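You operate a simulated robot arm through the tools that you are given. There is no shell and no other tool. Be economical: measure what you need, move in short steps, check, and stop when the job is done.

Carry out the task below with a simulated robot arm. There is one attempt and no reset: what you move stays moved.

## Task
Put things in order on the island top. At the end: the velvet brush stands on top of the teal tin; the green packet (marked "PEAS") stands on top of the blue paperback; the yellow piece stands where the tall brown carton stood; the tall brown carton stands where the velvet brush stood; whatever was shut is shut again. Leave all else as you found it, and nothing knocked over.
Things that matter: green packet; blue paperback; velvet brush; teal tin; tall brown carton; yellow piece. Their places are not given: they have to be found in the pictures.

Only the result counts: the job must be done as asked and must still hold three seconds after the hand-in. Knocking over, shifting, dropping, spilling or breaking anything else fails it.

## Robot
A 7-joint arm with a two-finger parallel gripper, fixed in place. Base frame: the origin is at the foot of the arm, x ahead of it, y to its left, z up; the work surface is at about z = 0. Units: m, rad, N and s.
With the tool pointing down near the work surface it reaches from about 0.22 to 0.58 m from the base axis. Its first joint turns from -1.152 to 1.152 rad. Payload 2.5 kg.
Tool frame: the origin (TCP) lies between the finger pads and is the grasp point; the fingertips stand 0.023 m ahead of it; z points along the fingers, y is the line along which they close. Largest opening 0.094 m; finger width 0.038, thickness 0.01; the body of the gripper, 0.054 by 0.096 m, starts 0.039 m behind the TCP.
Orientation is that of the tool frame in the base frame, as a unit quaternion [w, x, y, z]. With the fingers straight down and closing along the base's y, the tool's x points along the base's -x, its y along +y and its z along -z.

## Interface
- The arm moves only by the tool jog_arm. Its argument "moves" is a list of rows, each a list of 3 entries, a list of its own where there are three numbers: the shift along the tool's x, y, z in mm, then the turn, a rotation vector about the tool's x, y, z in degrees, then the finger opening in mm, from 0 to 94. In form: [[[x, y, z], [ax, ay, az], fingers], ...]. A call has 1 to 20 rows; each row is the pose to reach, as a shift and turn from the pose commanded when the call began, along the tool's axes at that moment. Rows are played at 5 a second. More than 0.05 m and 0.15 rad between two rows, or a gripper value outside its range, and nothing of the call is played. Where a pose cannot be reached the arm comes as near as it can. A force on the tool above 40 N (or 10 N above the force at the start of the call, whichever is more), or a blocked arm, ends the call early, and 0.2 s more pass. The fingers move at their own pace (about 0.108 m/s each) and stop on an object; they squeeze with about 30 N. The grip force told is the motor's: it shows also when the fingers shut on nothing. Time passes only in rows, and 0.2 s behind the last, so rows that repeat a pose let the fingers close. It gives the time, the measured TCP pose, the force on the tool (base axes), the opening and the grip force at its end, in the units of the frame above (readings bear some noise).
- Cameras (640 x 400 px; columns grow to the right, rows downward): "scene" is fixed at [0.1157, -0.4225, 0.5201]; the picture's right is [0.78, -0.62, 0.00], its down [-0.49, -0.61, -0.63] and it looks along [0.39, 0.49, -0.78] (base axes); focal length 302 px, centre (320, 200). "wrist" rides on the gripper at [-0.039, 0, -0.044] in the tool frame; the picture's right is [0.00, -1.00, 0.00], its down [0.97, 0.00, -0.24] and it looks along [0.24, 0.00, 0.97] (tool axes); focal length 218 px, centre (320, 200).
- camera(camera): a new picture of that camera. No time passes.
- probe_pixels(camera, pixels): there is no depth. For up to 12 entries [column, row, z] of the newest picture of that camera ("zoom" is the newest enlarged one), the place [x, y] in the base frame at which the ray of that pixel passes the height z, good to about 0.003 m. No time passes.
- inspect(camera, box): a new picture of the part [left, top, right, bottom] of that camera's present view, enlarged. No time passes.
- hand_in(): hands the job in; it is judged then, once.

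Work in short steps. Measure before you move; look again where a grasp or a placing could have gone wrong, and mend it. You have 80 turns and 34 pictures in all, those below and enlarged ones among them. Open the gripper and draw the arm clear of the work before you hand the job in, unless the task says otherwise; then end with one line.

The tools are called after "Request:" as name(argument=value, ...) on one line, values as JSON. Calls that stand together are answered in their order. jog_arm: Moves the arm, as the interface text tells. Its arguments: {"type":"object","properties":{"moves":{"type":"array"}},"required":["moves"]} The other tools are called the same way: camera (camera) takes a picture; probe_pixels (camera, pixels) gives the place at which the rays of pixels pass given heights; inspect (camera, box) takes an enlarged picture of a part of a camera's view; hand_in () hands the job in.

At the start:

```text
t: 0.0
eef_pos: [0.3, -0.1257, 0.2459]
tcp_rot: [0.0, 0.0, 1.0, -0.001]
wrist_force: [0.3, -0.5, 0.7]
grip_width: 0.0939
grasp_force: 0.0
```

scene: 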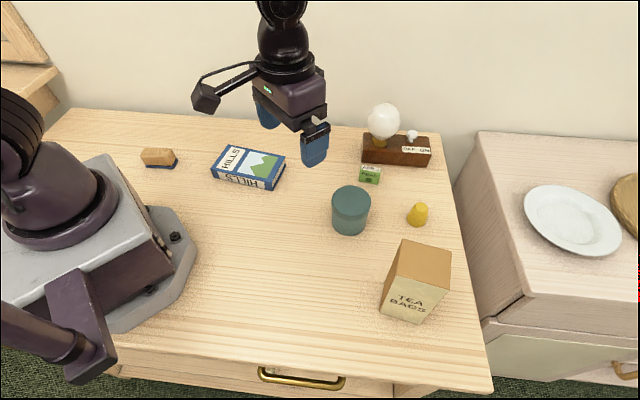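
wrist: 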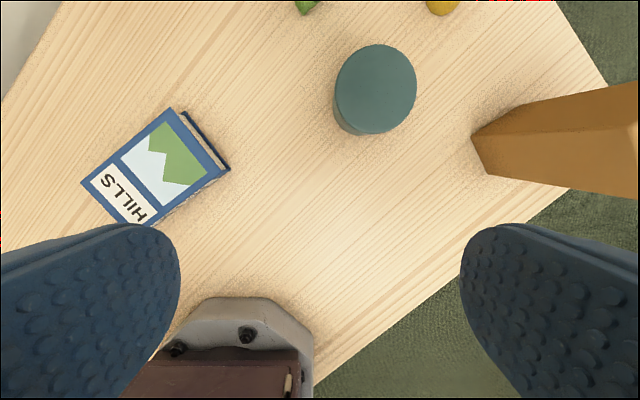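

The scene shows the brush near (158,157), book (248,168), packet (370,174), tin (350,210), yellow piece (418,214) and carton (415,280). I enlarge these areas to measure them.

Request:
inspect(camera="scene", box=[320, 90, 480, 190])

Request:
inspect(camera="scene", box=[120, 120, 312, 240])

Request:
inspect(camera="scene", box=[300, 170, 540, 330])

```text
4.00 times, centred on (400, 140) of scene
```

zoom: 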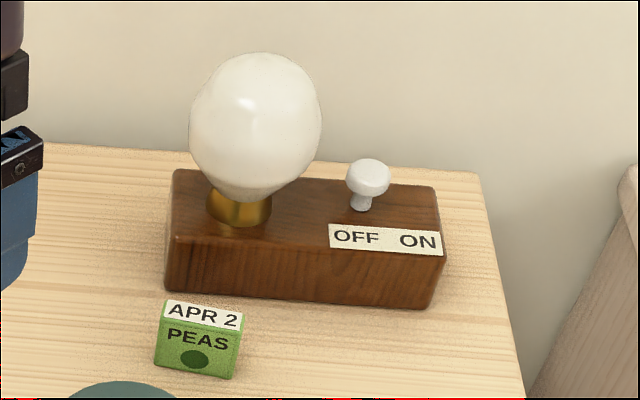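

```text
3.33 times, centred on (216, 180) of scene
```

zoom: 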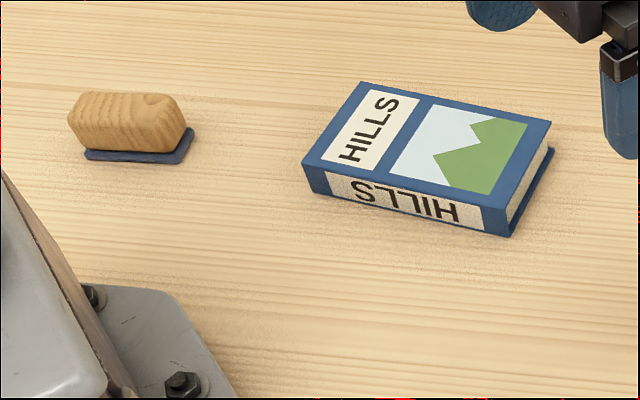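

```text
2.50 times, centred on (420, 250) of scene
```

zoom: 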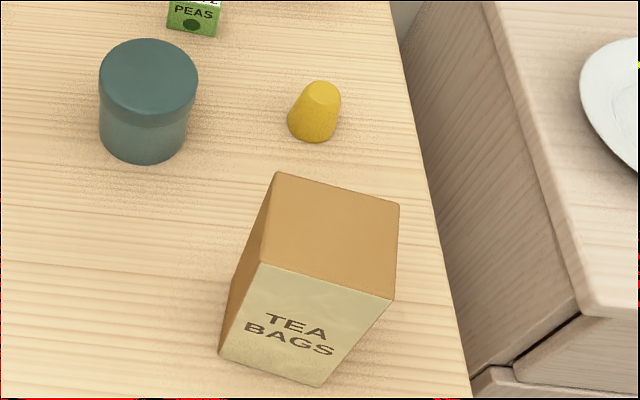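

Now I probe the carton, tin and yellow piece in the newest zoom.

Request:
probe_pixels(camera="zoom", pixels=[[219, 353, 0], [321, 387, 0], [261, 264, 0.1], [261, 264, 0.14], [391, 298, 0.1], [391, 298, 0.14], [276, 172, 0.12], [400, 204, 0.12], [148, 163, 0], [148, 40, 0.06], [100, 78, 0.06], [198, 80, 0.06]])

Request:
probe_pixels(camera="zoom", pixels=[[288, 122, 0], [337, 128, 0], [313, 143, 0], [324, 81, 0.03], [308, 90, 0.03], [341, 98, 0.03], [99, 130, 0], [188, 130, 0], [148, 118, 0.06], [148, 118, 0.07]])

Request:
probe_pixels(camera="scene", pixels=[[216, 180, 0], [141, 158, 0], [152, 167, 0], [172, 168, 0], [177, 159, 0], [359, 180, 0], [379, 184, 0], [361, 165, 0.03], [381, 168, 0.03], [364, 165, 0], [427, 167, 0], [426, 153, 0.04]])

```text
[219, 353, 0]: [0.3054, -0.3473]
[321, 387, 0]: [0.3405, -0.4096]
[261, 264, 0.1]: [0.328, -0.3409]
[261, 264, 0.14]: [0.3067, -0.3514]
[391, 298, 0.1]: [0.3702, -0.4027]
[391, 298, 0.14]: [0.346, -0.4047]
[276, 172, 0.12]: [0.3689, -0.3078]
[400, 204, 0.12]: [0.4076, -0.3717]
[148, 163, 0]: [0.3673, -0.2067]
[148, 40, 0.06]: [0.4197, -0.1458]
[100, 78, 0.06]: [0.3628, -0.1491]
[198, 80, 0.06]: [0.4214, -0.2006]
```

```text
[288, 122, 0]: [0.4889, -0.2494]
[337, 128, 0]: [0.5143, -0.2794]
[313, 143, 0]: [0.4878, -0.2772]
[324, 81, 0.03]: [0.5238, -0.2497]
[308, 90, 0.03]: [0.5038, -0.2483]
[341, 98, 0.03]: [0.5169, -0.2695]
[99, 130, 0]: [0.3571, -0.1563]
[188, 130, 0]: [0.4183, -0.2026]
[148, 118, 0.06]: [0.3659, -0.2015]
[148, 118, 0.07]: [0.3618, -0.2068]
```

```text
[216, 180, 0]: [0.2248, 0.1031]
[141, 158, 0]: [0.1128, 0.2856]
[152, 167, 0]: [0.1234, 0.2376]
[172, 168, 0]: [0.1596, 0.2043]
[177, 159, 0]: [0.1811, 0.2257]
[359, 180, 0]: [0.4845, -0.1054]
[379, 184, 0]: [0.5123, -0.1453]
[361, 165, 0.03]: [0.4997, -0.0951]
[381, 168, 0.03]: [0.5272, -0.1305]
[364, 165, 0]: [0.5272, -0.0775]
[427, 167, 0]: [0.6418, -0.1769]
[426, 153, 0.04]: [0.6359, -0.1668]
```

Measured: carton centre about (0.349,-0.361), 0.143 tall, yawed about 32°. The tin is about (0.392,-0.177) with a 0.077 diameter, and the brush is near (0.15,0.24). I move above the brush to look with the wrist camera.

Request:
jog_arm(moves=[[[5, 45, 0], [0, 0, 0], 94], [[10, 90, 0], [0, 0, 0], 94], [[15, 135, 0], [0, 0, 7], 94], [[20, 180, 0], [0, 0, 14], 94], [[25, 226, 0], [0, 0, 21], 94], [[60, 255, 10], [0, 0, 28], 94], [[95, 285, 20], [0, 0, 35], 94], [[125, 315, 33], [0, 0, 40], 94], [[140, 346, 46], [0, 0, 43], 94], [[140, 346, 46], [0, 0, 43], 94]])

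Request:
camera(camera="wrist")

Request:
camera(camera="scene")

```text
t: 2.2
eef_pos: [0.1606, 0.2227, 0.2004]
tcp_rot: [0.0, 0.367, 0.93, 0.001]
wrist_force: [-0.1, -0.5, -0.6]
grip_width: 0.0939
grasp_force: 0.0
```

```text
28 pictures are left
```

wrist: 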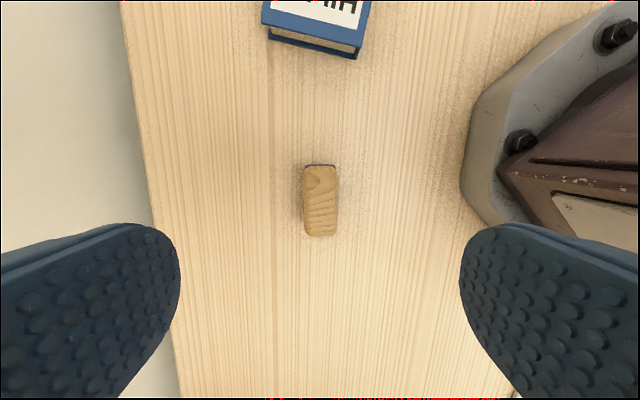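

```text
27 pictures are left
```

scene: 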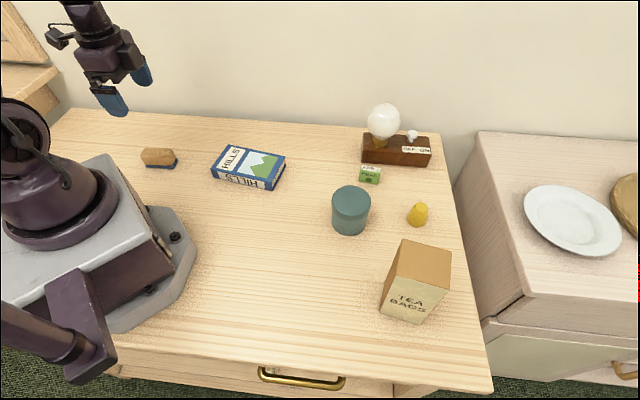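

The brush is centred at about (321,200), nicely aligned with the tool. I probe its outline.

Request:
probe_pixels(camera="wrist", pixels=[[320, 165, 0.0], [304, 168, 0.03], [336, 168, 0.03], [306, 235, 0.03], [338, 235, 0.03], [321, 201, 0.03], [321, 201, 0.02], [320, 237, 0.03], [320, 168, 0.03]])

Request:
probe_pixels(camera="scene", pixels=[[145.2, 167.1, 0], [173.4, 169.2, 0], [178.2, 159, 0], [148, 166, 0], [141, 158, 0.01], [141, 150, 0.03], [145, 148, 0.03], [170, 149, 0.03], [176, 158, 0.01]])

Request:
inspect(camera="scene", box=[128, 138, 192, 178])

```text
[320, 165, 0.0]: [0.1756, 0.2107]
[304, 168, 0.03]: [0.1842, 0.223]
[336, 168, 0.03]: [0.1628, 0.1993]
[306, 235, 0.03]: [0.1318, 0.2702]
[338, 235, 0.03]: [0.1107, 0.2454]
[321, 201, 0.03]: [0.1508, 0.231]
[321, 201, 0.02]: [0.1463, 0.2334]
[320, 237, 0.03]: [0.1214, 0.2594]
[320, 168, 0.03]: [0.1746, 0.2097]
```

```text
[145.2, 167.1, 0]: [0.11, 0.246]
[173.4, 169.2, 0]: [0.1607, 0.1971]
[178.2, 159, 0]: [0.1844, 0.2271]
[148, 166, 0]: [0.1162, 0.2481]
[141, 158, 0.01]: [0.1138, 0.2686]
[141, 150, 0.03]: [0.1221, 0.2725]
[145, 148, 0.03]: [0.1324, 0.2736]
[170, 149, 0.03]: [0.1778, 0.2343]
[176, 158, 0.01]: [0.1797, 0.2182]
```

```text
10.00 times, centred on (160, 158) of scene
```

zoom: 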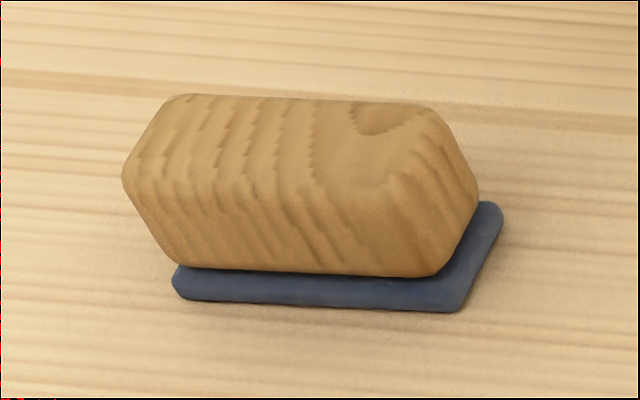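

The brush's pad centre is about (0.148,0.236), the wood is 32 mm wide and the top is at about z=0.032. I descend with open fingers to z=0.034 and grip.

Request:
jog_arm(moves=[[[18, 2, 40], [0, 0, 1], 94], [[18, 2, 80], [0, 0, 1], 94], [[18, 2, 120], [0, 0, 1], 70], [[18, 2, 150], [0, 0, 1], 70], [[18, 2, 166], [0, 0, 1], 70], [[18, 2, 166], [0, 0, 1], 70], [[18, 2, 166], [0, 0, 1], 20], [[18, 2, 166], [0, 0, 1], 20], [[18, 2, 166], [0, 0, 1], 20]])

Request:
inspect(camera="scene", box=[96, 98, 224, 178])

```text
t: 4.2
eef_pos: [0.1493, 0.237, 0.0345]
tcp_rot: [0.0, 0.374, 0.928, 0.0]
wrist_force: [0.8, 0.7, 0.3]
grip_width: 0.0335
grasp_force: 29.7
```

```text
5.00 times, centred on (160, 138) of scene
```

zoom: 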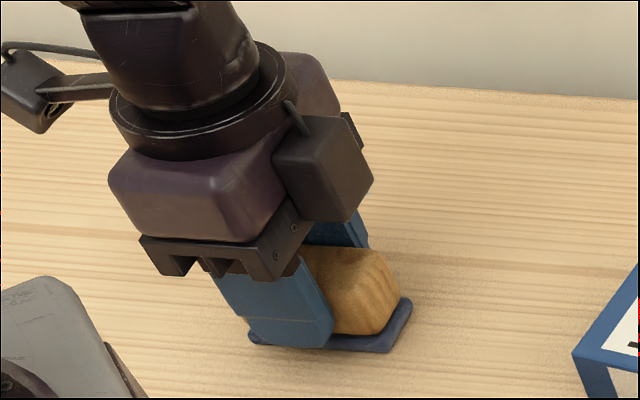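

The fingers stopped at 33.5 mm with the brush held. I lift it and carry it to hover above the tin (0.391,-0.177), turning back to base-aligned yaw.

Request:
jog_arm(moves=[[[0, 0, -30], [0, 0, 0], 20], [[0, 0, -75], [0, 0, 0], 20], [[0, 0, -120], [0, 0, 0], 20], [[0, 0, -166], [0, 0, 0], 20], [[-44, -2, -166], [0, 0, -4], 20], [[-88, -4, -166], [0, 0, -8], 20], [[-132, -5, -166], [0, 0, -12], 20], [[-175, -6, -166], [0, 0, -16], 20], [[-218, -8, -166], [0, 0, -20], 20], [[-259, -28, -166], [0, 0, -24], 20], [[-299, -48, -166], [0, 0, -28], 20], [[-340, -69, -166], [0, 0, -32], 20], [[-381, -89, -166], [0, 0, -36], 20], [[-421, -109, -166], [0, 0, -40], 20], [[-462, -129, -166], [0, 0, -44], 20], [[-462, -129, -136], [0, 0, -44], 20], [[-462, -129, -136], [0, 0, -44], 20]])

Request:
camera(camera="wrist")

Request:
camera(camera="scene")

```text
t: 7.8
eef_pos: [0.3896, -0.1805, 0.1691]
tcp_rot: [0.001, 0.0, 1.0, 0.0]
wrist_force: [-0.1, 0.8, -0.5]
grip_width: 0.0336
grasp_force: 30.0
```

```text
24 pictures are left
```

wrist: 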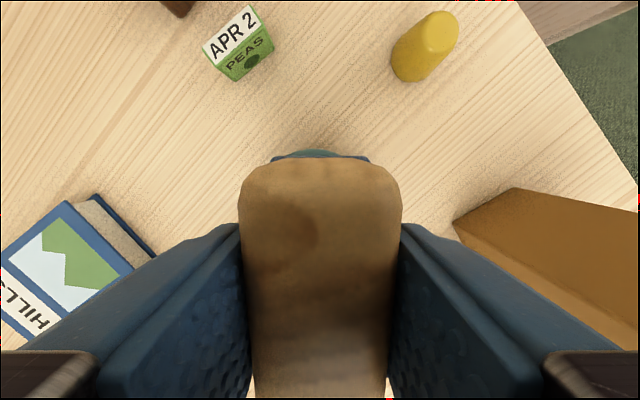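

```text
23 pictures are left
```

scene: 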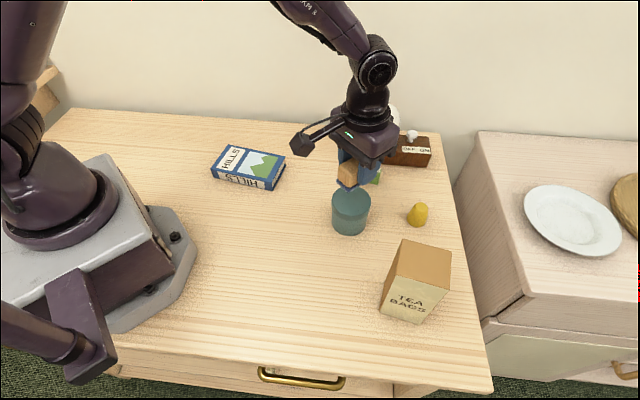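

The brush hovers above the tin; the tin peeks out centred at (316,152), so I shift about +3 mm in y. I descend close to the lid and look.

Request:
jog_arm(moves=[[[-1, 3, 25], [0, 0, 0], 20], [[-1, 3, 50], [0, 0, 0], 20], [[-1, 3, 60], [0, 0, 0], 20], [[-1, 3, 64], [0, 0, 0], 20], [[-1, 3, 64], [0, 0, 0], 20]])

Request:
inspect(camera="scene", box=[310, 160, 406, 220])

```text
t: 9.0
eef_pos: [0.3925, -0.177, 0.1064]
tcp_rot: [0.0, 0.0, 1.0, 0.0]
wrist_force: [-0.3, -0.2, -1.2]
grip_width: 0.0335
grasp_force: 30.5
```

```text
6.67 times, centred on (358, 190) of scene
```

zoom: 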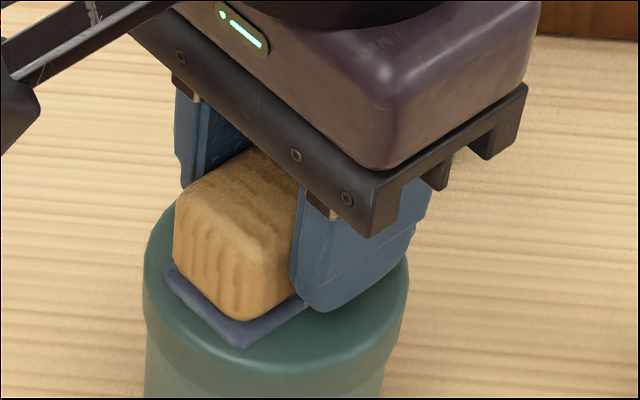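

The pad is just over the lid. I probe pad corners and lid edges to check centring.

Request:
probe_pixels(camera="zoom", pixels=[[165, 270, 0.072], [243, 348, 0.072], [308, 303, 0.072], [142, 270, 0.065], [408, 270, 0.065], [275, 375, 0.065], [150, 235, 0.065], [200, 352, 0.065], [360, 352, 0.065]])

```text
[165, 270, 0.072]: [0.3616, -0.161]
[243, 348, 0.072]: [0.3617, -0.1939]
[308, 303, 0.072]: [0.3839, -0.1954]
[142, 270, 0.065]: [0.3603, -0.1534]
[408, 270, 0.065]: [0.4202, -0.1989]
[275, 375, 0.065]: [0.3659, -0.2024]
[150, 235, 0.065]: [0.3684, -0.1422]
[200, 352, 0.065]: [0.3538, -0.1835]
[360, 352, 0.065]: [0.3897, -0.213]
```

The pad centre is about (0.397,-0.1775) and the lid centre about (0.391,-0.176), so I shift 5 mm back in x. Then I lower in small steps until contact.

Request:
jog_arm(moves=[[[5, 1, 0], [0, 0, 0], 20], [[5, 1, 2], [0, 0, 0], 20], [[5, 1, 3.5], [0, 0, 0], 20], [[5, 1, 5], [0, 0, 0], 20]])

Request:
inspect(camera="scene", box=[310, 160, 406, 220])

```text
t: 10.0
eef_pos: [0.39, -0.176, 0.102]
tcp_rot: [0.002, 0.0, 1.0, -0.001]
wrist_force: [-4.2, 6.2, 28.5]
grip_width: 0.0337
grasp_force: 30.1
```

```text
6.67 times, centred on (358, 190) of scene
```

zoom: 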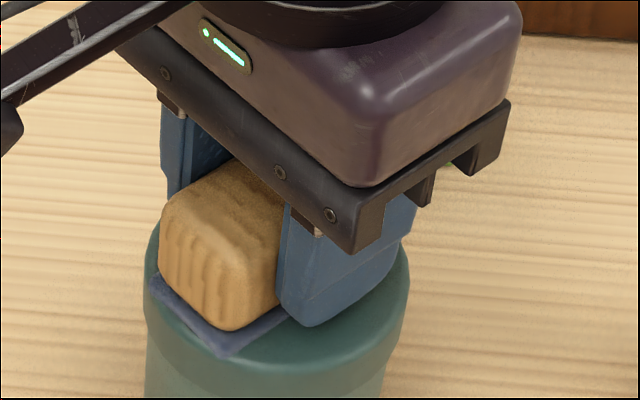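

Contact at 28 N with z=0.102 (lid about 0.0675). I ease off 1 mm, open, lift, and move to look over the green packet.

Request:
jog_arm(moves=[[[0, 0, -1.5], [0, 0, 0], 34], [[0, 0, -1.5], [0, 0, 0], 55], [[0, 0, -1.5], [0, 0, 0], 60], [[0, 0, -20], [0, 0, 0], 60], [[0, 0, -60], [0, 0, 0], 94], [[0, 0, -90], [0, 0, 0], 94], [[-35, 25, -90], [0, 0, 0], 94], [[-70, 55, -90], [0, 0, 0], 94], [[-80, 65, -90], [0, 0, 0], 94], [[-80, 65, -90], [0, 0, 0], 94]])

Request:
camera(camera="wrist")

Request:
camera(camera="scene")

```text
t: 12.2
eef_pos: [0.4668, -0.1096, 0.1939]
tcp_rot: [0.0, 0.0, 1.0, 0.0]
wrist_force: [-0.3, -0.1, 0.1]
grip_width: 0.0938
grasp_force: 0.1
```

```text
20 pictures are left
```

wrist: 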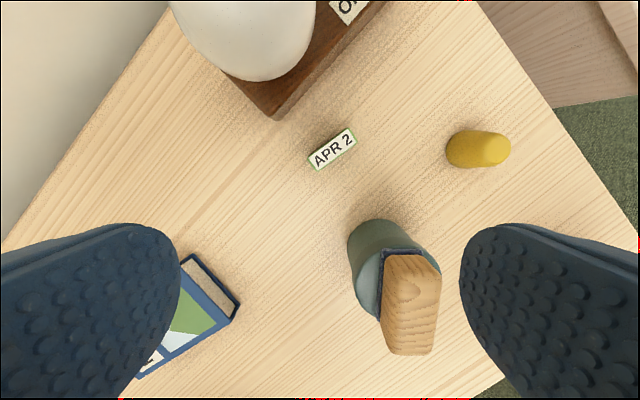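

```text
19 pictures are left
```

scene: 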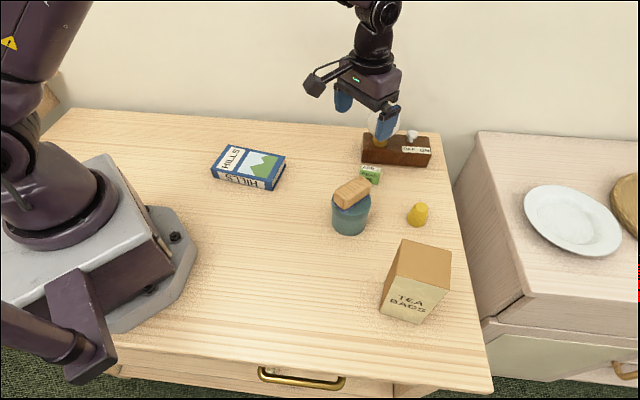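

The brush sits on the tin. Now I measure the packet and the yellow piece from the wrist picture, and packet corners from the scene.

Request:
probe_pixels(camera="wrist", pixels=[[308, 157, 0.03], [348, 128, 0.03], [356, 144, 0.03], [317, 170, 0.03], [278, 119, 0.04], [220, 76, 0.04], [448, 148, 0.0], [511, 147, 0.035], [486, 130, 0.03], [490, 168, 0.02]])

Request:
probe_pixels(camera="scene", pixels=[[358.75, 180.5, 0], [378.5, 185, 0], [360.5, 169.5, 0.03], [379.75, 172.5, 0.03], [361.25, 165, 0.03], [380.75, 168.25, 0.03]])

Request:
inspect(camera="wrist", box=[240, 80, 400, 180])

```text
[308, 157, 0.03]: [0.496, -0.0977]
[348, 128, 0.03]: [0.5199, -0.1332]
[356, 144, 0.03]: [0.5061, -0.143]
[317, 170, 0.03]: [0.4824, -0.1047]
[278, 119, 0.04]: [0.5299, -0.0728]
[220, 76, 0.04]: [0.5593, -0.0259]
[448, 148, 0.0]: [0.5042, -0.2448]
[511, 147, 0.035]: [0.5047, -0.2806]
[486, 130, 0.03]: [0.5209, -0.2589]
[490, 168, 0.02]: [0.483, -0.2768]
```

```text
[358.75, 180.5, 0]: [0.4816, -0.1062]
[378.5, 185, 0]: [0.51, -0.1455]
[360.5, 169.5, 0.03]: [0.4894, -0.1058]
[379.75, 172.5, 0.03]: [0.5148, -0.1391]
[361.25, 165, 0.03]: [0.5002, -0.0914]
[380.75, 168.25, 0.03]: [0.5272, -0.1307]
```

```text
4.00 times, centred on (320, 130) of wrist
```

zoom: 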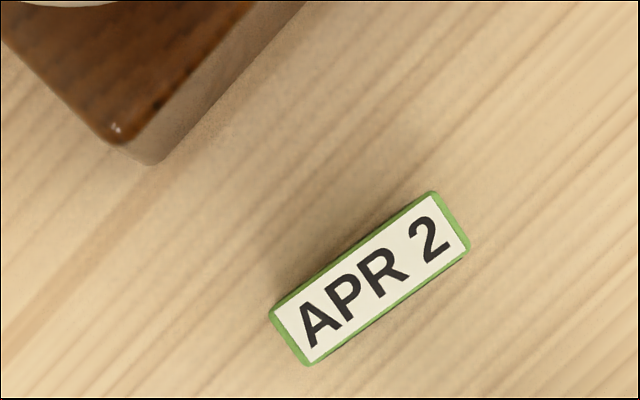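

Packet centre is about (0.502,-0.120), long axis at -57°, height about 0.04. The lamp stands close, so I probe bulb and lamp-base extents for gripper clearance.

Request:
probe_pixels(camera="scene", pixels=[[380, 144, 0.045], [383, 122, 0.08], [383, 122, 0.1], [367, 122, 0.08], [400, 122, 0.08], [361, 150, 0.04], [361, 163, 0], [427, 167, 0], [426, 153, 0.04]])

Request:
probe_pixels(camera="wrist", pixels=[[245, 80, 0.08], [245, 80, 0.06], [315, 20, 0.08], [170, 5, 0.08]])

```text
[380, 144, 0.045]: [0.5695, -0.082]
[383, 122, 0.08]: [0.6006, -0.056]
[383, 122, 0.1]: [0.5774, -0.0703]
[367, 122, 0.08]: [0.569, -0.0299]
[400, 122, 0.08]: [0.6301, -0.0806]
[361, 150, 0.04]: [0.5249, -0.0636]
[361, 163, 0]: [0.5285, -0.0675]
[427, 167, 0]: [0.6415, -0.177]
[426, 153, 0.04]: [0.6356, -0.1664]
```

```text
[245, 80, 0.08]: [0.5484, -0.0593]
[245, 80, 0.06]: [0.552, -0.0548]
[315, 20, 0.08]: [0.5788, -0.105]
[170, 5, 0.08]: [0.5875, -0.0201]
```

Bulb centre is about (0.578,-0.068) with r about 0.035. Closing across the packet's thin side would bring the gripper body within about 9 mm of it. I turn 147° instead, to grip along the packet's long side with the camera facing away from the lamp.

Request:
jog_arm(moves=[[[0, 0, 0], [0, 0, 8], 94], [[0, 0, 0], [0, 0, 16], 94], [[0, 0, 0], [0, 0, 24], 94], [[0, 0, 0], [0, 0, 32], 94], [[0, 0, 0], [0, 0, 40], 94], [[0, 0, 0], [0, 0, 48], 94], [[0, 0, 0], [0, 0, 56], 94], [[0, 0, 0], [0, 0, 64], 94], [[0, 0, 0], [0, 0, 72], 94], [[0, 0, 0], [0, 0, 80], 94], [[0, 0, 0], [0, 0, 88], 94], [[0, 0, 0], [0, 0, 96], 94], [[0, 0, 0], [0, 0, 104], 94], [[0, 0, 0], [0, 0, 112], 94], [[0, 0, 0], [0, 0, 120], 94], [[0, 0, 0], [0, 0, 128], 94], [[0, 0, 0], [0, 0, 136], 94], [[0, 0, 0], [0, 0, 144], 94], [[0, 0, 0], [0, 0, 147], 94], [[0, 0, 0], [0, 0, 147], 94]])

Request:
camera(camera="wrist")

```text
t: 16.4
eef_pos: [0.4685, -0.1109, 0.1902]
tcp_rot: [0.0, 0.959, 0.283, 0.0]
wrist_force: [0.0, 0.0, -0.7]
grip_width: 0.094
grasp_force: 0.1
```

```text
17 pictures are left
```

wrist: 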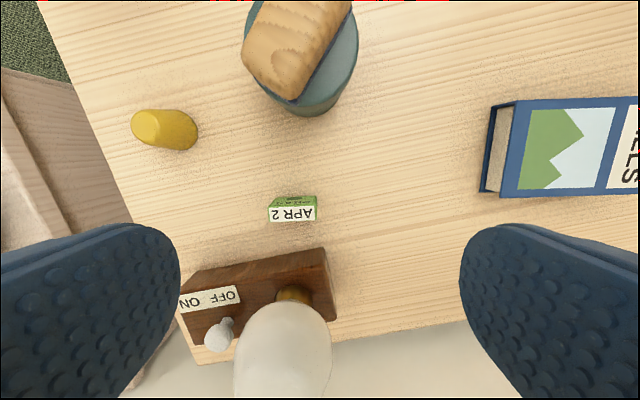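

The turn worked and the packet label at (292,214) is parallel with the finger line. I probe it.

Request:
probe_pixels(camera="wrist", pixels=[[268, 207, 0.038], [317, 206, 0.038], [316, 222, 0.038], [268, 223, 0.038], [292, 214, 0.038], [275, 197, 0], [313, 196, 0]])

```text
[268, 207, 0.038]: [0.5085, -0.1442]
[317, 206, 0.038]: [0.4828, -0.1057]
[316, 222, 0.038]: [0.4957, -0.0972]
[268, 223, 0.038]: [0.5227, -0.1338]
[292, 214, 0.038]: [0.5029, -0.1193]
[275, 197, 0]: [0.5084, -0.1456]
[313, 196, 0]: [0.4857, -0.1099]
```

Packet centre (0.5024,-0.1202). I shift over it, descend to z about 0.036, and grip.

Request:
jog_arm(moves=[[[23, 26, 20], [0, 0, 0], 94], [[23, 26, 60], [0, 0, 0], 80], [[23, 26, 100], [0, 0, 0], 75], [[23, 26, 130], [0, 0, 0], 75], [[23, 26, 150], [0, 0, 0], 75], [[23, 26, 156], [0, 0, 0], 75], [[23, 26, 156], [0, 0, 0], 75], [[23, 26, 156], [0, 0, 0], 35], [[23, 26, 156], [0, 0, 0], 35], [[23, 26, 156], [0, 0, 0], 35]])

Request:
inspect(camera="scene", box=[310, 100, 438, 180])

```text
t: 17.5
eef_pos: [0.5095, -0.1192, 0.069]
tcp_rot: [0.007, 0.959, 0.283, 0.014]
wrist_force: [2.1, -0.5, 2.0]
grip_width: 0.0749
grasp_force: 0.2
stopped in row 5: the force on the tool passed its limit (the readings are from after the stop); the commanded pose is now the measured one
```

```text
5.00 times, centred on (374, 140) of scene
```

zoom: 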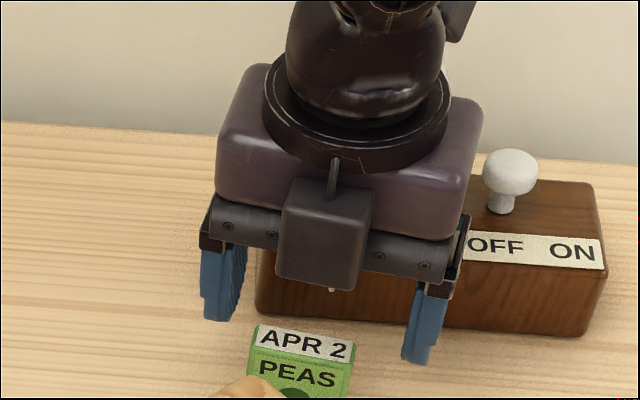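

The descent stopped at z=0.069 with slight tilt, so something was touched. I look before moving.

Request:
camera(camera="wrist")

Request:
camera(camera="scene")

```text
15 pictures are left
```

wrist: 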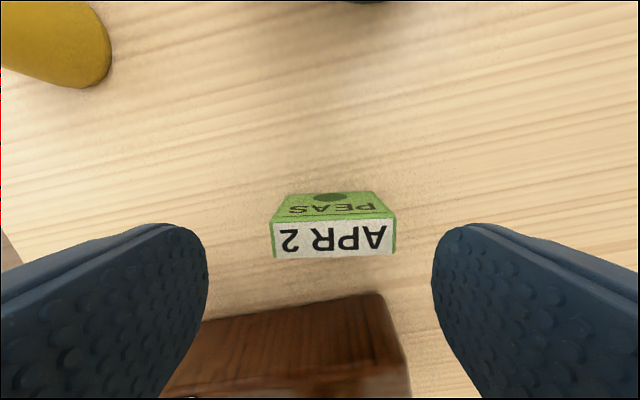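

```text
14 pictures are left
```

scene: 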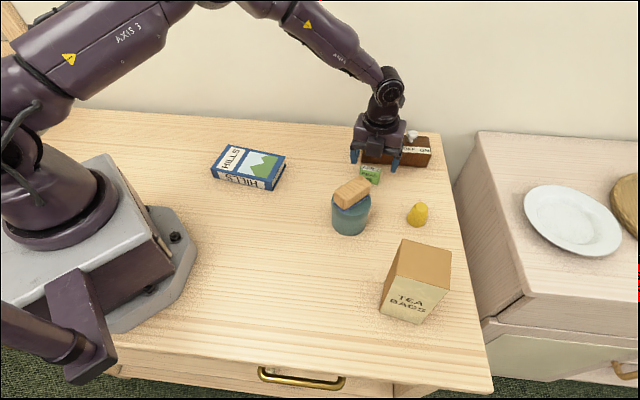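

Triangulating puts the bulb centre at (0.563,-0.080,0.113), so the hand housing most likely brushed the bulb; nothing looks displaced. I lift, then lean the hand about 22° away from the lamp by rotating about the finger line, which keeps the pads parallel to the packet ends.

Request:
jog_arm(moves=[[[-3, 0, -25], [0, 0, 0], 75], [[-4, 0, -60], [1, 0, 0], 75], [[-4, 0, -90], [1, 6, 0], 75], [[-4, 0, -90], [1, 13, 0], 75], [[-4, 0, -90], [1, 20.5, 0], 75], [[-4, 0, -90], [1, 20.5, 0], 75]])

Request:
camera(camera="scene")

Request:
camera(camera="wrist")

```text
t: 18.9
eef_pos: [0.5027, -0.1214, 0.1573]
tcp_rot: [-0.054, 0.941, 0.281, 0.182]
wrist_force: [0.4, 0.3, 0.0]
grip_width: 0.0751
grasp_force: 0.1
```

```text
13 pictures are left
```

scene: 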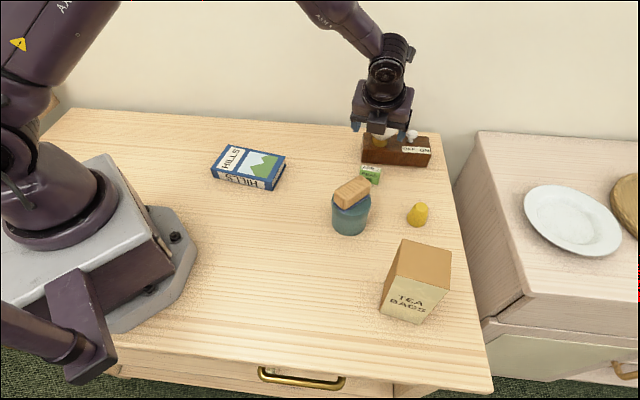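

```text
12 pictures are left
```

wrist: 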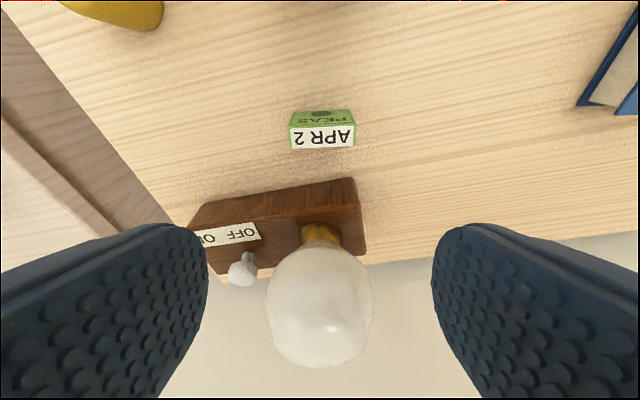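

The lamp is upright and the packet unmoved, and the lean is 22° as wanted. I probe the label before descending vertically.

Request:
probe_pixels(camera="wrist", pixels=[[291, 128, 0.039], [355, 126, 0.039], [354, 147, 0.039], [291, 150, 0.039]])

Request:
jog_arm(moves=[[[-14, -1, 36], [0, 0, 0], 75], [[-26, -1, 66], [0, 0, 0], 75], [[-30, -1, 76], [0, 0, 0], 75]])

```text
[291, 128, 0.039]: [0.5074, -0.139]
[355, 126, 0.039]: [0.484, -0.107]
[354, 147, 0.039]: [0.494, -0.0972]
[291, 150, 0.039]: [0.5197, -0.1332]
```

```text
t: 19.7
eef_pos: [0.5029, -0.1209, 0.0769]
tcp_rot: [-0.053, 0.941, 0.281, 0.181]
wrist_force: [0.5, -0.2, 0.6]
grip_width: 0.075
grasp_force: 0.0
```

No contact at z=0.077 this time. I continue to z=0.041 and grip.

Request:
jog_arm(moves=[[[-5, -2, 12], [0, 0, 0], 75], [[-10, -2, 24], [0, 0, 0], 75], [[-14, -2, 33], [0, 0, 0], 75], [[-14, -2, 33], [0, 0, 0], 75], [[-14, -2, 33], [0, 0, 0], 35], [[-14, -2, 33], [0, 0, 0], 35], [[-14, -2, 33], [0, 0, 0], 35]])

```text
t: 21.3
eef_pos: [0.5015, -0.1198, 0.0407]
tcp_rot: [-0.053, 0.941, 0.28, 0.182]
wrist_force: [-0.9, 0.1, -0.5]
grip_width: 0.0451
grasp_force: 30.4
```

The packet is held at 45.1 mm. I lift it vertically keeping the lean, and probe the book's outline from the scene picture meanwhile.

Request:
jog_arm(moves=[[[7, 0, -18], [0, 0, 0], 35], [[22, 0, -56], [0, 0, 0], 35], [[37, 0, -93], [0, 0, 0], 35], [[52, 0, -130], [0, 0, 0], 35], [[52, 0, -130], [0, 0, 0], 35]])

Request:
probe_pixels(camera="scene", pixels=[[228.3, 144.6, 0.03], [285.3, 156.6, 0.03], [265.5, 181, 0.03], [210.9, 168, 0.03], [228.3, 144.6, 0.025], [285.3, 156.6, 0.025], [265.5, 181, 0.025], [210.9, 168, 0.025], [213, 178, 0], [272.7, 191, 0]])

Request:
inspect(camera="scene", box=[200, 130, 296, 190])

```text
t: 22.5
eef_pos: [0.5025, -0.1222, 0.1801]
tcp_rot: [-0.054, 0.941, 0.28, 0.181]
wrist_force: [0.2, -0.5, 0.4]
grip_width: 0.045
grasp_force: 30.0
```

```text
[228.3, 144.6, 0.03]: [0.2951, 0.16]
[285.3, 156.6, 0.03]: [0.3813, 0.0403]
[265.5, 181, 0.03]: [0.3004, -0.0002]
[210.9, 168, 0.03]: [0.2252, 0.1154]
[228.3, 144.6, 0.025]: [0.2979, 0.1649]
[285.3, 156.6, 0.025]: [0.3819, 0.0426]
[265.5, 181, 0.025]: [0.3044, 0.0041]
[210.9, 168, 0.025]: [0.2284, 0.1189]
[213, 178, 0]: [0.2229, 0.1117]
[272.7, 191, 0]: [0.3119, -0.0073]
```

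```text
6.67 times, centred on (248, 160) of scene
```

zoom: 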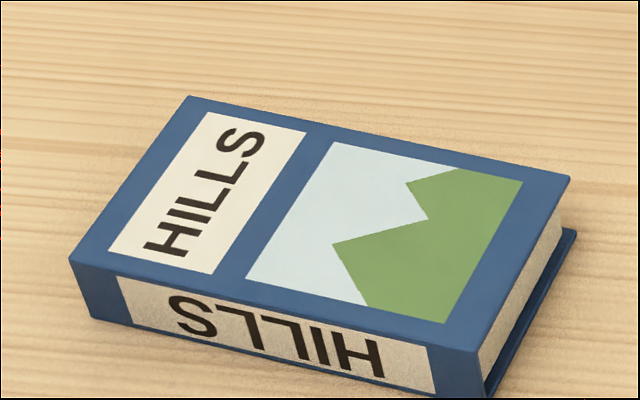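

The book's top corners in the zoom are (188,95), (571,178), (475,350), (70,260); I probe them along with the spine's bottom.

Request:
probe_pixels(camera="zoom", pixels=[[188, 95, 0.03], [571, 178, 0.03], [475, 350, 0.03], [70, 260, 0.03], [188, 95, 0.022], [571, 178, 0.022], [475, 350, 0.022], [70, 260, 0.022], [92, 317, 0], [485, 397, 0]])

```text
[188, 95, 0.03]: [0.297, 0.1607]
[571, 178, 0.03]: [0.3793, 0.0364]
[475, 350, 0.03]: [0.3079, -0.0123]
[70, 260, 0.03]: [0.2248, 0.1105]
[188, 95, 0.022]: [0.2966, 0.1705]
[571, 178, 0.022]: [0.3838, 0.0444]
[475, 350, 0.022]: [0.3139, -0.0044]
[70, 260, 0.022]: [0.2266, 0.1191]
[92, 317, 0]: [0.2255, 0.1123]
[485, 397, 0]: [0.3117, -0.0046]
```

The book's top is about z=0.027, centre (0.303,0.077), with the same -57° alignment as the packet. I carry the packet to hover over it with the same orientation.

Request:
jog_arm(moves=[[[-9, -39, 1], [0, 0, 0], 35], [[-19, -79, 2], [0, 0, 0], 35], [[-28, -118, 3], [0, 0, 0], 35], [[-38, -158, 4], [0, 0, 0], 35], [[-47, -197, 4], [0, 0, 0], 35], [[-57, -237, 5], [0, 0, 0], 35], [[-66, -276, 6], [0, 0, 0], 35], [[-66, -276, 6], [0, 0, 0], 35]])

```text
t: 24.3
eef_pos: [0.2992, 0.0787, 0.15]
tcp_rot: [-0.054, 0.941, 0.282, 0.181]
wrist_force: [-0.1, -0.5, -0.1]
grip_width: 0.0446
grasp_force: 30.1
```

At the hover pose with the orientation kept. I lower to just above the book, then in small steps.

Request:
jog_arm(moves=[[[-13, 2, 36], [0, 0, 0], 35], [[-25, 2, 67], [0, 0, 0], 35], [[-28, 2, 73], [0, 0, 0], 35], [[-28.7, 2, 75], [0, 0, 0], 35], [[-29.2, 2, 76.2], [0, 0, 0], 35], [[-29.2, 2, 76.2], [0, 0, 0], 35]])

Request:
inspect(camera="scene", box=[200, 110, 296, 190])

```text
t: 25.7
eef_pos: [0.3025, 0.0772, 0.0687]
tcp_rot: [-0.054, 0.941, 0.28, 0.184]
wrist_force: [-3.5, -0.1, 26.2]
grip_width: 0.0446
grasp_force: 30.1
```

```text
5.00 times, centred on (248, 150) of scene
```

zoom: 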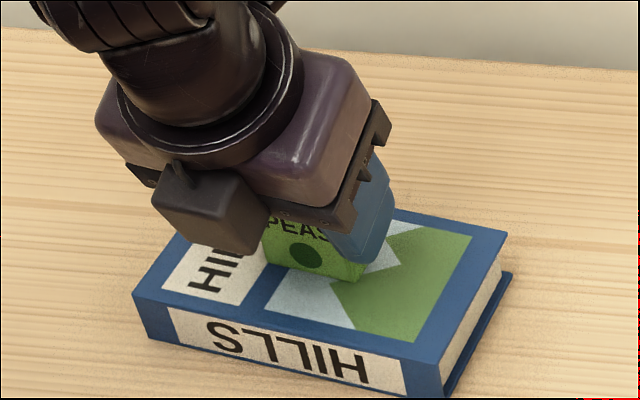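

Contact at 26 N: the packet stands on the book. I ease off, open, rise vertically, and undo the lean.

Request:
jog_arm(moves=[[[0.4, 0, -0.9], [0, 0, 0], 44], [[0.4, 0, -0.9], [0, 0, 0], 75], [[0.4, 0, -0.9], [0, 0, 0], 75], [[14, 0, -35], [0, 0, 0], 80], [[28, 0, -70], [0, 0, 0], 94], [[45, 0, -111], [0, 0, 0], 94], [[45, 0, -111], [0, -7.5, 0], 94], [[45, 0, -111], [0, -15, 0], 94], [[45, 0, -111], [0, -22, 0], 94], [[45, 0, -111], [0, -22, 0], 94]])

```text
t: 27.9
eef_pos: [0.3025, 0.0767, 0.1883]
tcp_rot: [0.002, 0.958, 0.286, -0.002]
wrist_force: [0.7, -0.9, 0.7]
grip_width: 0.094
grasp_force: 0.2
```

Released cleanly. I unwind the yaw by 89° while moving to hover above the carton at (0.349,-0.361).

Request:
jog_arm(moves=[[[-18, 36, -15], [0, 0, -8], 94], [[-36, 71, -30], [0, 0, -16], 94], [[-54, 107, -47], [0, 0, -24], 94], [[-73, 143, -47], [0, 0, -32], 94], [[-91, 178, -47], [0, 0, -40], 94], [[-109, 214, -47], [0, 0, -48], 94], [[-127, 250, -47], [0, 0, -57], 94], [[-145, 285, -47], [0, 0, -65], 94], [[-163, 321, -47], [0, 0, -73], 94], [[-181, 357, -47], [0, 0, -81], 94], [[-199, 392, -47], [0, 0, -89], 94], [[-199, 392, -47], [0, 0, -89], 94]])

Request:
camera(camera="wrist")

Request:
camera(camera="scene")

```text
refused: row 7 steps farther than a row can; nothing moved
```

```text
9 pictures are left
```

wrist: 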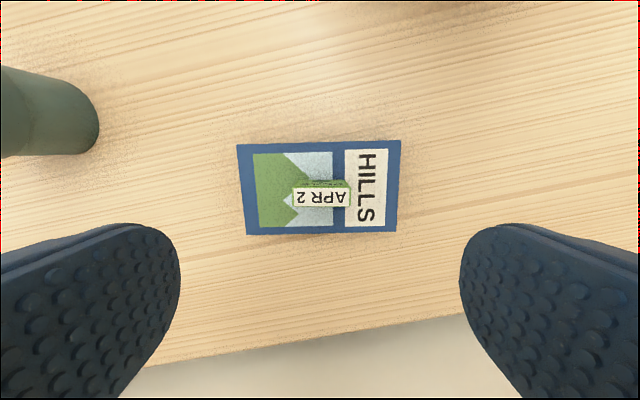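

```text
8 pictures are left
```

scene: 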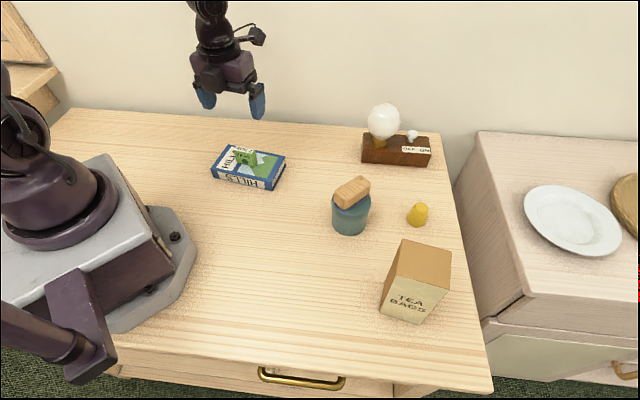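

The step was refused (row 7 turned 9°), but the pictures confirm the packet stands on the book and the lamp is unchanged. I resend with smaller turns.

Request:
jog_arm(moves=[[[-17, 33, -15], [0, 0, -7.4], 94], [[-33, 65, -30], [0, 0, -14.8], 94], [[-50, 98, -47], [0, 0, -22.2], 94], [[-66, 131, -47], [0, 0, -29.6], 94], [[-83, 163, -47], [0, 0, -37], 94], [[-100, 196, -47], [0, 0, -44.4], 94], [[-116, 229, -47], [0, 0, -51.8], 94], [[-133, 261, -47], [0, 0, -59.2], 94], [[-149, 294, -47], [0, 0, -66.6], 94], [[-166, 327, -47], [0, 0, -74], 94], [[-183, 359, -47], [0, 0, -81.4], 94], [[-199, 392, -47], [0, 0, -89], 94], [[-199, 392, -47], [0, 0, -89], 94]])

Request:
camera(camera="wrist")

```text
t: 30.7
eef_pos: [0.3526, -0.3577, 0.2366]
tcp_rot: [-0.001, 0.482, 0.876, -0.002]
wrist_force: [0.2, 0.4, 0.5]
grip_width: 0.0939
grasp_force: 0.1
```

```text
7 pictures are left
```

wrist: 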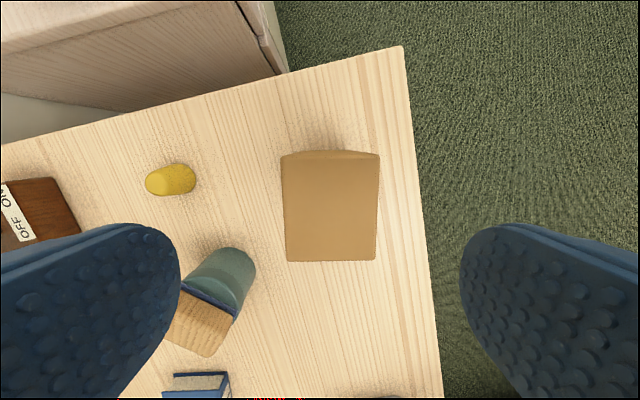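

The carton's top spans (281,159)–(376,260), well aligned. I probe it and the yellow piece.

Request:
probe_pixels(camera="wrist", pixels=[[281, 159, 0.143], [380, 158, 0.143], [376, 260, 0.143], [287, 261, 0.143], [145, 184, 0], [190, 165, 0], [194, 191, 0], [160, 182, 0.035], [255, 265, 0.0]])

```text
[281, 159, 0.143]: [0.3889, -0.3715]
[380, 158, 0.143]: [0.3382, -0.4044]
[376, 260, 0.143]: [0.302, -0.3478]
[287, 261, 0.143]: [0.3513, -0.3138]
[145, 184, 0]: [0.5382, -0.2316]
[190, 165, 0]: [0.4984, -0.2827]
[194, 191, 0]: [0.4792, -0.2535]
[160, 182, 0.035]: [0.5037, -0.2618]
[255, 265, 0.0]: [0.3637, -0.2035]
```

Carton centre is about (0.346,-0.360), 60 mm across the finger line. I shift -5.5 mm along tool y, descend to z about 0.112, and grip.

Request:
jog_arm(moves=[[[1, -5.5, 25], [0, 0, 0], 94], [[1, -5.5, 60], [0, 0, 0], 94], [[1, -5.5, 95], [0, 0, 0], 94], [[1, -5.5, 118], [0, 0, 0], 94], [[1, -5.5, 124], [0, 0, 0], 94], [[1, -5.5, 124], [0, 0, 0], 94], [[1, -5.5, 124], [0, 0, 0], 50], [[1, -5.5, 124], [0, 0, 0], 50], [[1, -5.5, 124], [0, 0, 0], 50]])

```text
t: 32.7
eef_pos: [0.3467, -0.3608, 0.113]
tcp_rot: [0.0, 0.483, 0.875, -0.002]
wrist_force: [-0.7, -0.1, 0.2]
grip_width: 0.0595
grasp_force: 30.2
```

Carton gripped at 59.5 mm, TCP at (0.347,-0.361). I lift it high and carry it around to hover over the brush's old spot (0.148,0.236).

Request:
jog_arm(moves=[[[0, 0, -40], [0, 0, 0], 50], [[0, 0, -85], [0, 0, 0], 50], [[0, 0, -130], [0, 0, 0], 50], [[37, 20, -130], [0, 0, 0], 50], [[74, 40, -130], [0, 0, 0], 50], [[111, 60, -130], [0, 0, 0], 50], [[148, 81, -130], [0, 0, 0], 50], [[185, 101, -130], [0, 0, 0], 50], [[222, 121, -130], [0, 0, 0], 50], [[259, 141, -130], [0, 0, 0], 50], [[297, 161, -130], [0, 0, 0], 50], [[334, 181, -130], [0, 0, 0], 50], [[371, 202, -130], [0, 0, 0], 50], [[411, 193, -130], [0, 0, -2], 50], [[451, 184, -130], [0, 0, -4], 50], [[491, 176, -130], [0, 0, -7], 50], [[531, 167, -130], [0, 0, -10], 50], [[571, 158, -130], [0, 0, -12], 50], [[611, 150, -130], [0, 0, -14], 50], [[611, 150, -130], [0, 0, -14], 50]])

```text
t: 36.9
eef_pos: [0.1471, 0.235, 0.2433]
tcp_rot: [-0.001, 0.373, 0.928, -0.002]
wrist_force: [-0.3, 0.3, 0.0]
grip_width: 0.0592
grasp_force: 29.7
```

Arrived at (0.147,0.235). I lower to the table, slowly at the end.

Request:
jog_arm(moves=[[[0, 0, 40], [0, 0, 0], 50], [[0, 0, 80], [0, 0, 0], 50], [[0, 0, 110], [0, 0, 0], 50], [[0, 0, 122], [0, 0, 0], 50], [[0, 0, 125], [0, 0, 0], 50], [[0, 0, 127], [0, 0, 0], 50], [[0, 0, 128.5], [0, 0, 0], 50]])

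```text
t: 38.5
eef_pos: [0.1473, 0.2354, 0.1127]
tcp_rot: [0.0, 0.373, 0.928, -0.001]
wrist_force: [-0.9, 0.6, 1.5]
grip_width: 0.0593
grasp_force: 29.9
```

Force is still only 1.5 N, so I lower another 1–2 mm.

Request:
jog_arm(moves=[[[0, 0, 1], [0, 0, 0], 50], [[0, 0, 2], [0, 0, 0], 50]])

Request:
inspect(camera="scene", box=[96, 78, 256, 178])

```text
t: 39.1
eef_pos: [0.1469, 0.2356, 0.1105]
tcp_rot: [0.001, 0.373, 0.928, -0.002]
wrist_force: [-5.5, -6.8, 35.8]
grip_width: 0.0595
grasp_force: 29.8
```

```text
4.00 times, centred on (176, 128) of scene
```

zoom: 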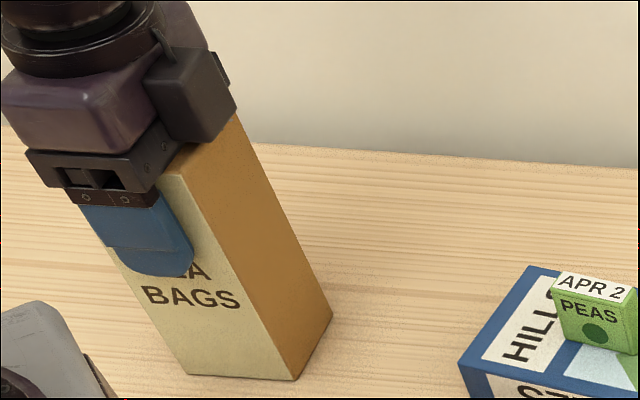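

Carton is on the table at 36 N contact. I ease off, open, rise, and travel to hover over the yellow piece near (0.50,-0.264).

Request:
jog_arm(moves=[[[0, 0, -1.5], [0, 0, 0], 62], [[0, 0, -1.5], [0, 0, 0], 94], [[0, 0, -40], [0, 0, 0], 94], [[0, 0, -85], [0, 0, 0], 94], [[0, 0, -130], [0, 0, 0], 94], [[-41, 2, -130], [0, 0, 0], 94], [[-82, 3, -130], [0, 0, 0], 94], [[-123, 5, -130], [0, 0, 0], 94], [[-164, 6, -130], [0, 0, 0], 94], [[-205, 8, -130], [0, 0, 0], 94], [[-248, -6, -130], [0, 0, -2], 94], [[-292, -20, -130], [0, 0, -4], 94], [[-335, -34, -130], [0, 0, -6], 94], [[-378, -48, -130], [0, 0, -8], 94], [[-421, -62, -130], [0, 0, -10], 94], [[-465, -76, -130], [0, 0, -12], 94], [[-508, -89, -130], [0, 0, -14], 94], [[-551, -103, -120], [0, 0, -16], 94], [[-594, -117, -105], [0, 0, -16], 94], [[-594, -117, -75], [0, 0, -16], 94]])

Request:
camera(camera="wrist")

Request:
camera(camera="scene")

```text
t: 43.3
eef_pos: [0.4927, -0.2565, 0.1866]
tcp_rot: [0.0, 0.24, 0.971, -0.002]
wrist_force: [1.1, -0.7, 0.0]
grip_width: 0.0941
grasp_force: 0.1
```

```text
5 pictures are left
```

wrist: 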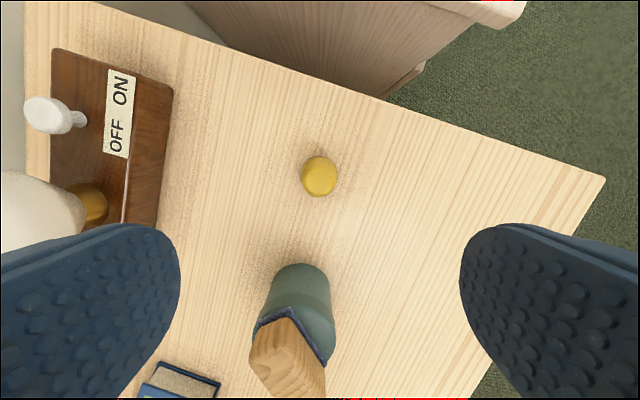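

```text
4 pictures are left
```

scene: 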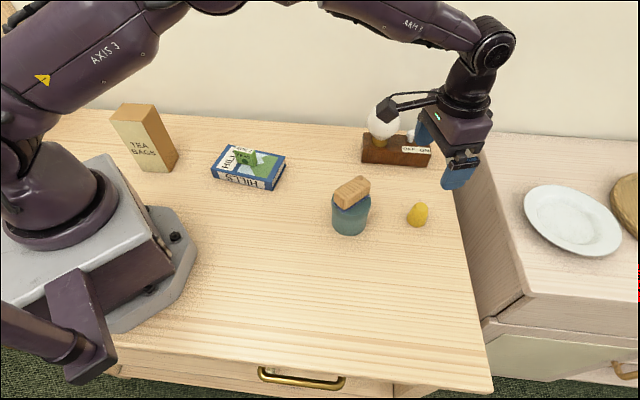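

Carton stands at the brush's spot. The yellow piece shows at (319,177); I probe it.

Request:
probe_pixels(camera="wrist", pixels=[[319, 176, 0], [319, 177, 0.02], [319, 178, 0.035], [301, 177, 0.015], [338, 177, 0.015], [319, 156, 0.0], [319, 197, 0.035]])

Request:
probe_pixels(camera="scene", pixels=[[407, 219, 0], [427, 221, 0], [417, 227, 0], [421, 203, 0.035], [421, 207, 0.035]])

```text
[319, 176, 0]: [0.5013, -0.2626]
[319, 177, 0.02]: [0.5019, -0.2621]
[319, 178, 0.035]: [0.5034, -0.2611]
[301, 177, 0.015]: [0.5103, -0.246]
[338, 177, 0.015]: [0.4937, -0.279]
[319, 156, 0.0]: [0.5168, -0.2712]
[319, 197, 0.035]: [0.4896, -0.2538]
```

```text
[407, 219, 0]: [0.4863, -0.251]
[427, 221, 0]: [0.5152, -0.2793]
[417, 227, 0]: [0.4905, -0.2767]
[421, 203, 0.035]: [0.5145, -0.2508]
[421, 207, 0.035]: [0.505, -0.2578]
```

Centre (0.502,-0.263), about 37 mm wide. I descend over it to z about 0.029 and grip.

Request:
jog_arm(moves=[[[-10, -1, 35], [0, 0, 0], 94], [[-10, -1, 80], [0, 0, 0], 80], [[-10, -1, 120], [0, 0, 0], 70], [[-10, -1, 150], [0, 0, 0], 70], [[-10, -1, 157], [0, 0, 0], 70], [[-10, -1, 157], [0, 0, 0], 70]])

```text
t: 44.6
eef_pos: [0.5055, -0.2684, 0.0343]
tcp_rot: [0.005, 0.241, 0.971, -0.003]
wrist_force: [0.5, -2.2, 11.5]
grip_width: 0.0699
grasp_force: 0.1
stopped in row 6: the force on the tool passed its limit (the readings are from after the stop); the commanded pose is now the measured one
```

Force limit hit at z=0.034. I look before continuing.

Request:
camera(camera="scene")

```text
3 pictures are left
```

scene: 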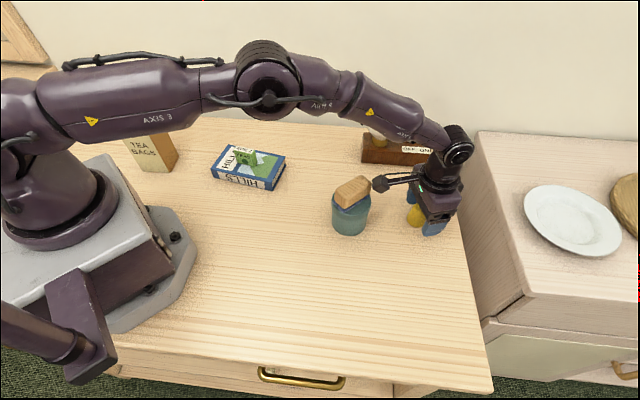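

The black box on the wrist's side arm (tool +x, about 0.098 out) is resting by the brush at (380,183); that box is also what touched the bulb earlier. I rise straight up and remove the small tilt, then turn so the box points away.

Request:
jog_arm(moves=[[[0, 0, -15], [0, 0, 0], 70], [[0, 0, -45], [-0.2, 0.6, 0], 80], [[0, 0, -80], [-0.2, 0.6, 0], 94], [[0, 0, -80], [-0.2, 0.6, 0], 94]])

Request:
jog_arm(moves=[[[0, 0, 0], [0, 0, -7.5], 94], [[0, 0, 0], [0, 0, -15], 94], [[0, 0, 0], [0, 0, -22.5], 94], [[0, 0, 0], [0, 0, -30], 94], [[0, 0, 0], [0, 0, -37.5], 94], [[0, 0, 0], [0, 0, -45], 94], [[0, 0, 0], [0, 0, -52.5], 94], [[0, 0, 0], [0, 0, -60], 94], [[0, 0, 0], [0, 0, -60], 94]])

Request:
camera(camera="scene")

```text
t: 45.6
eef_pos: [0.5048, -0.2682, 0.1143]
tcp_rot: [-0.001, 0.24, 0.971, 0.002]
wrist_force: [0.1, 0.1, 0.0]
grip_width: 0.0941
grasp_force: 0.0
```

```text
t: 47.6
eef_pos: [0.5044, -0.2683, 0.1131]
tcp_rot: [0.0, -0.278, 0.961, 0.002]
wrist_force: [0.4, -0.3, 0.1]
grip_width: 0.094
grasp_force: 0.1
```

```text
2 pictures are left
```

scene: 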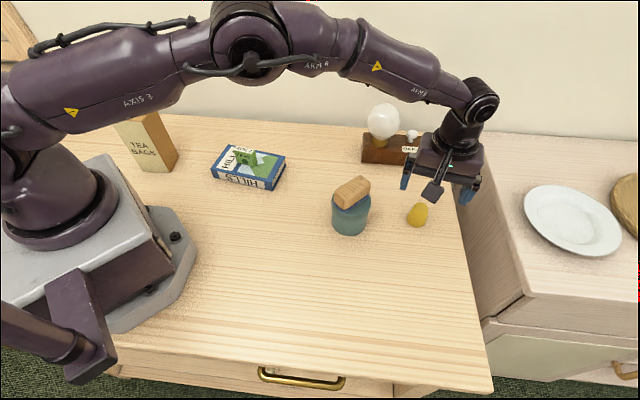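

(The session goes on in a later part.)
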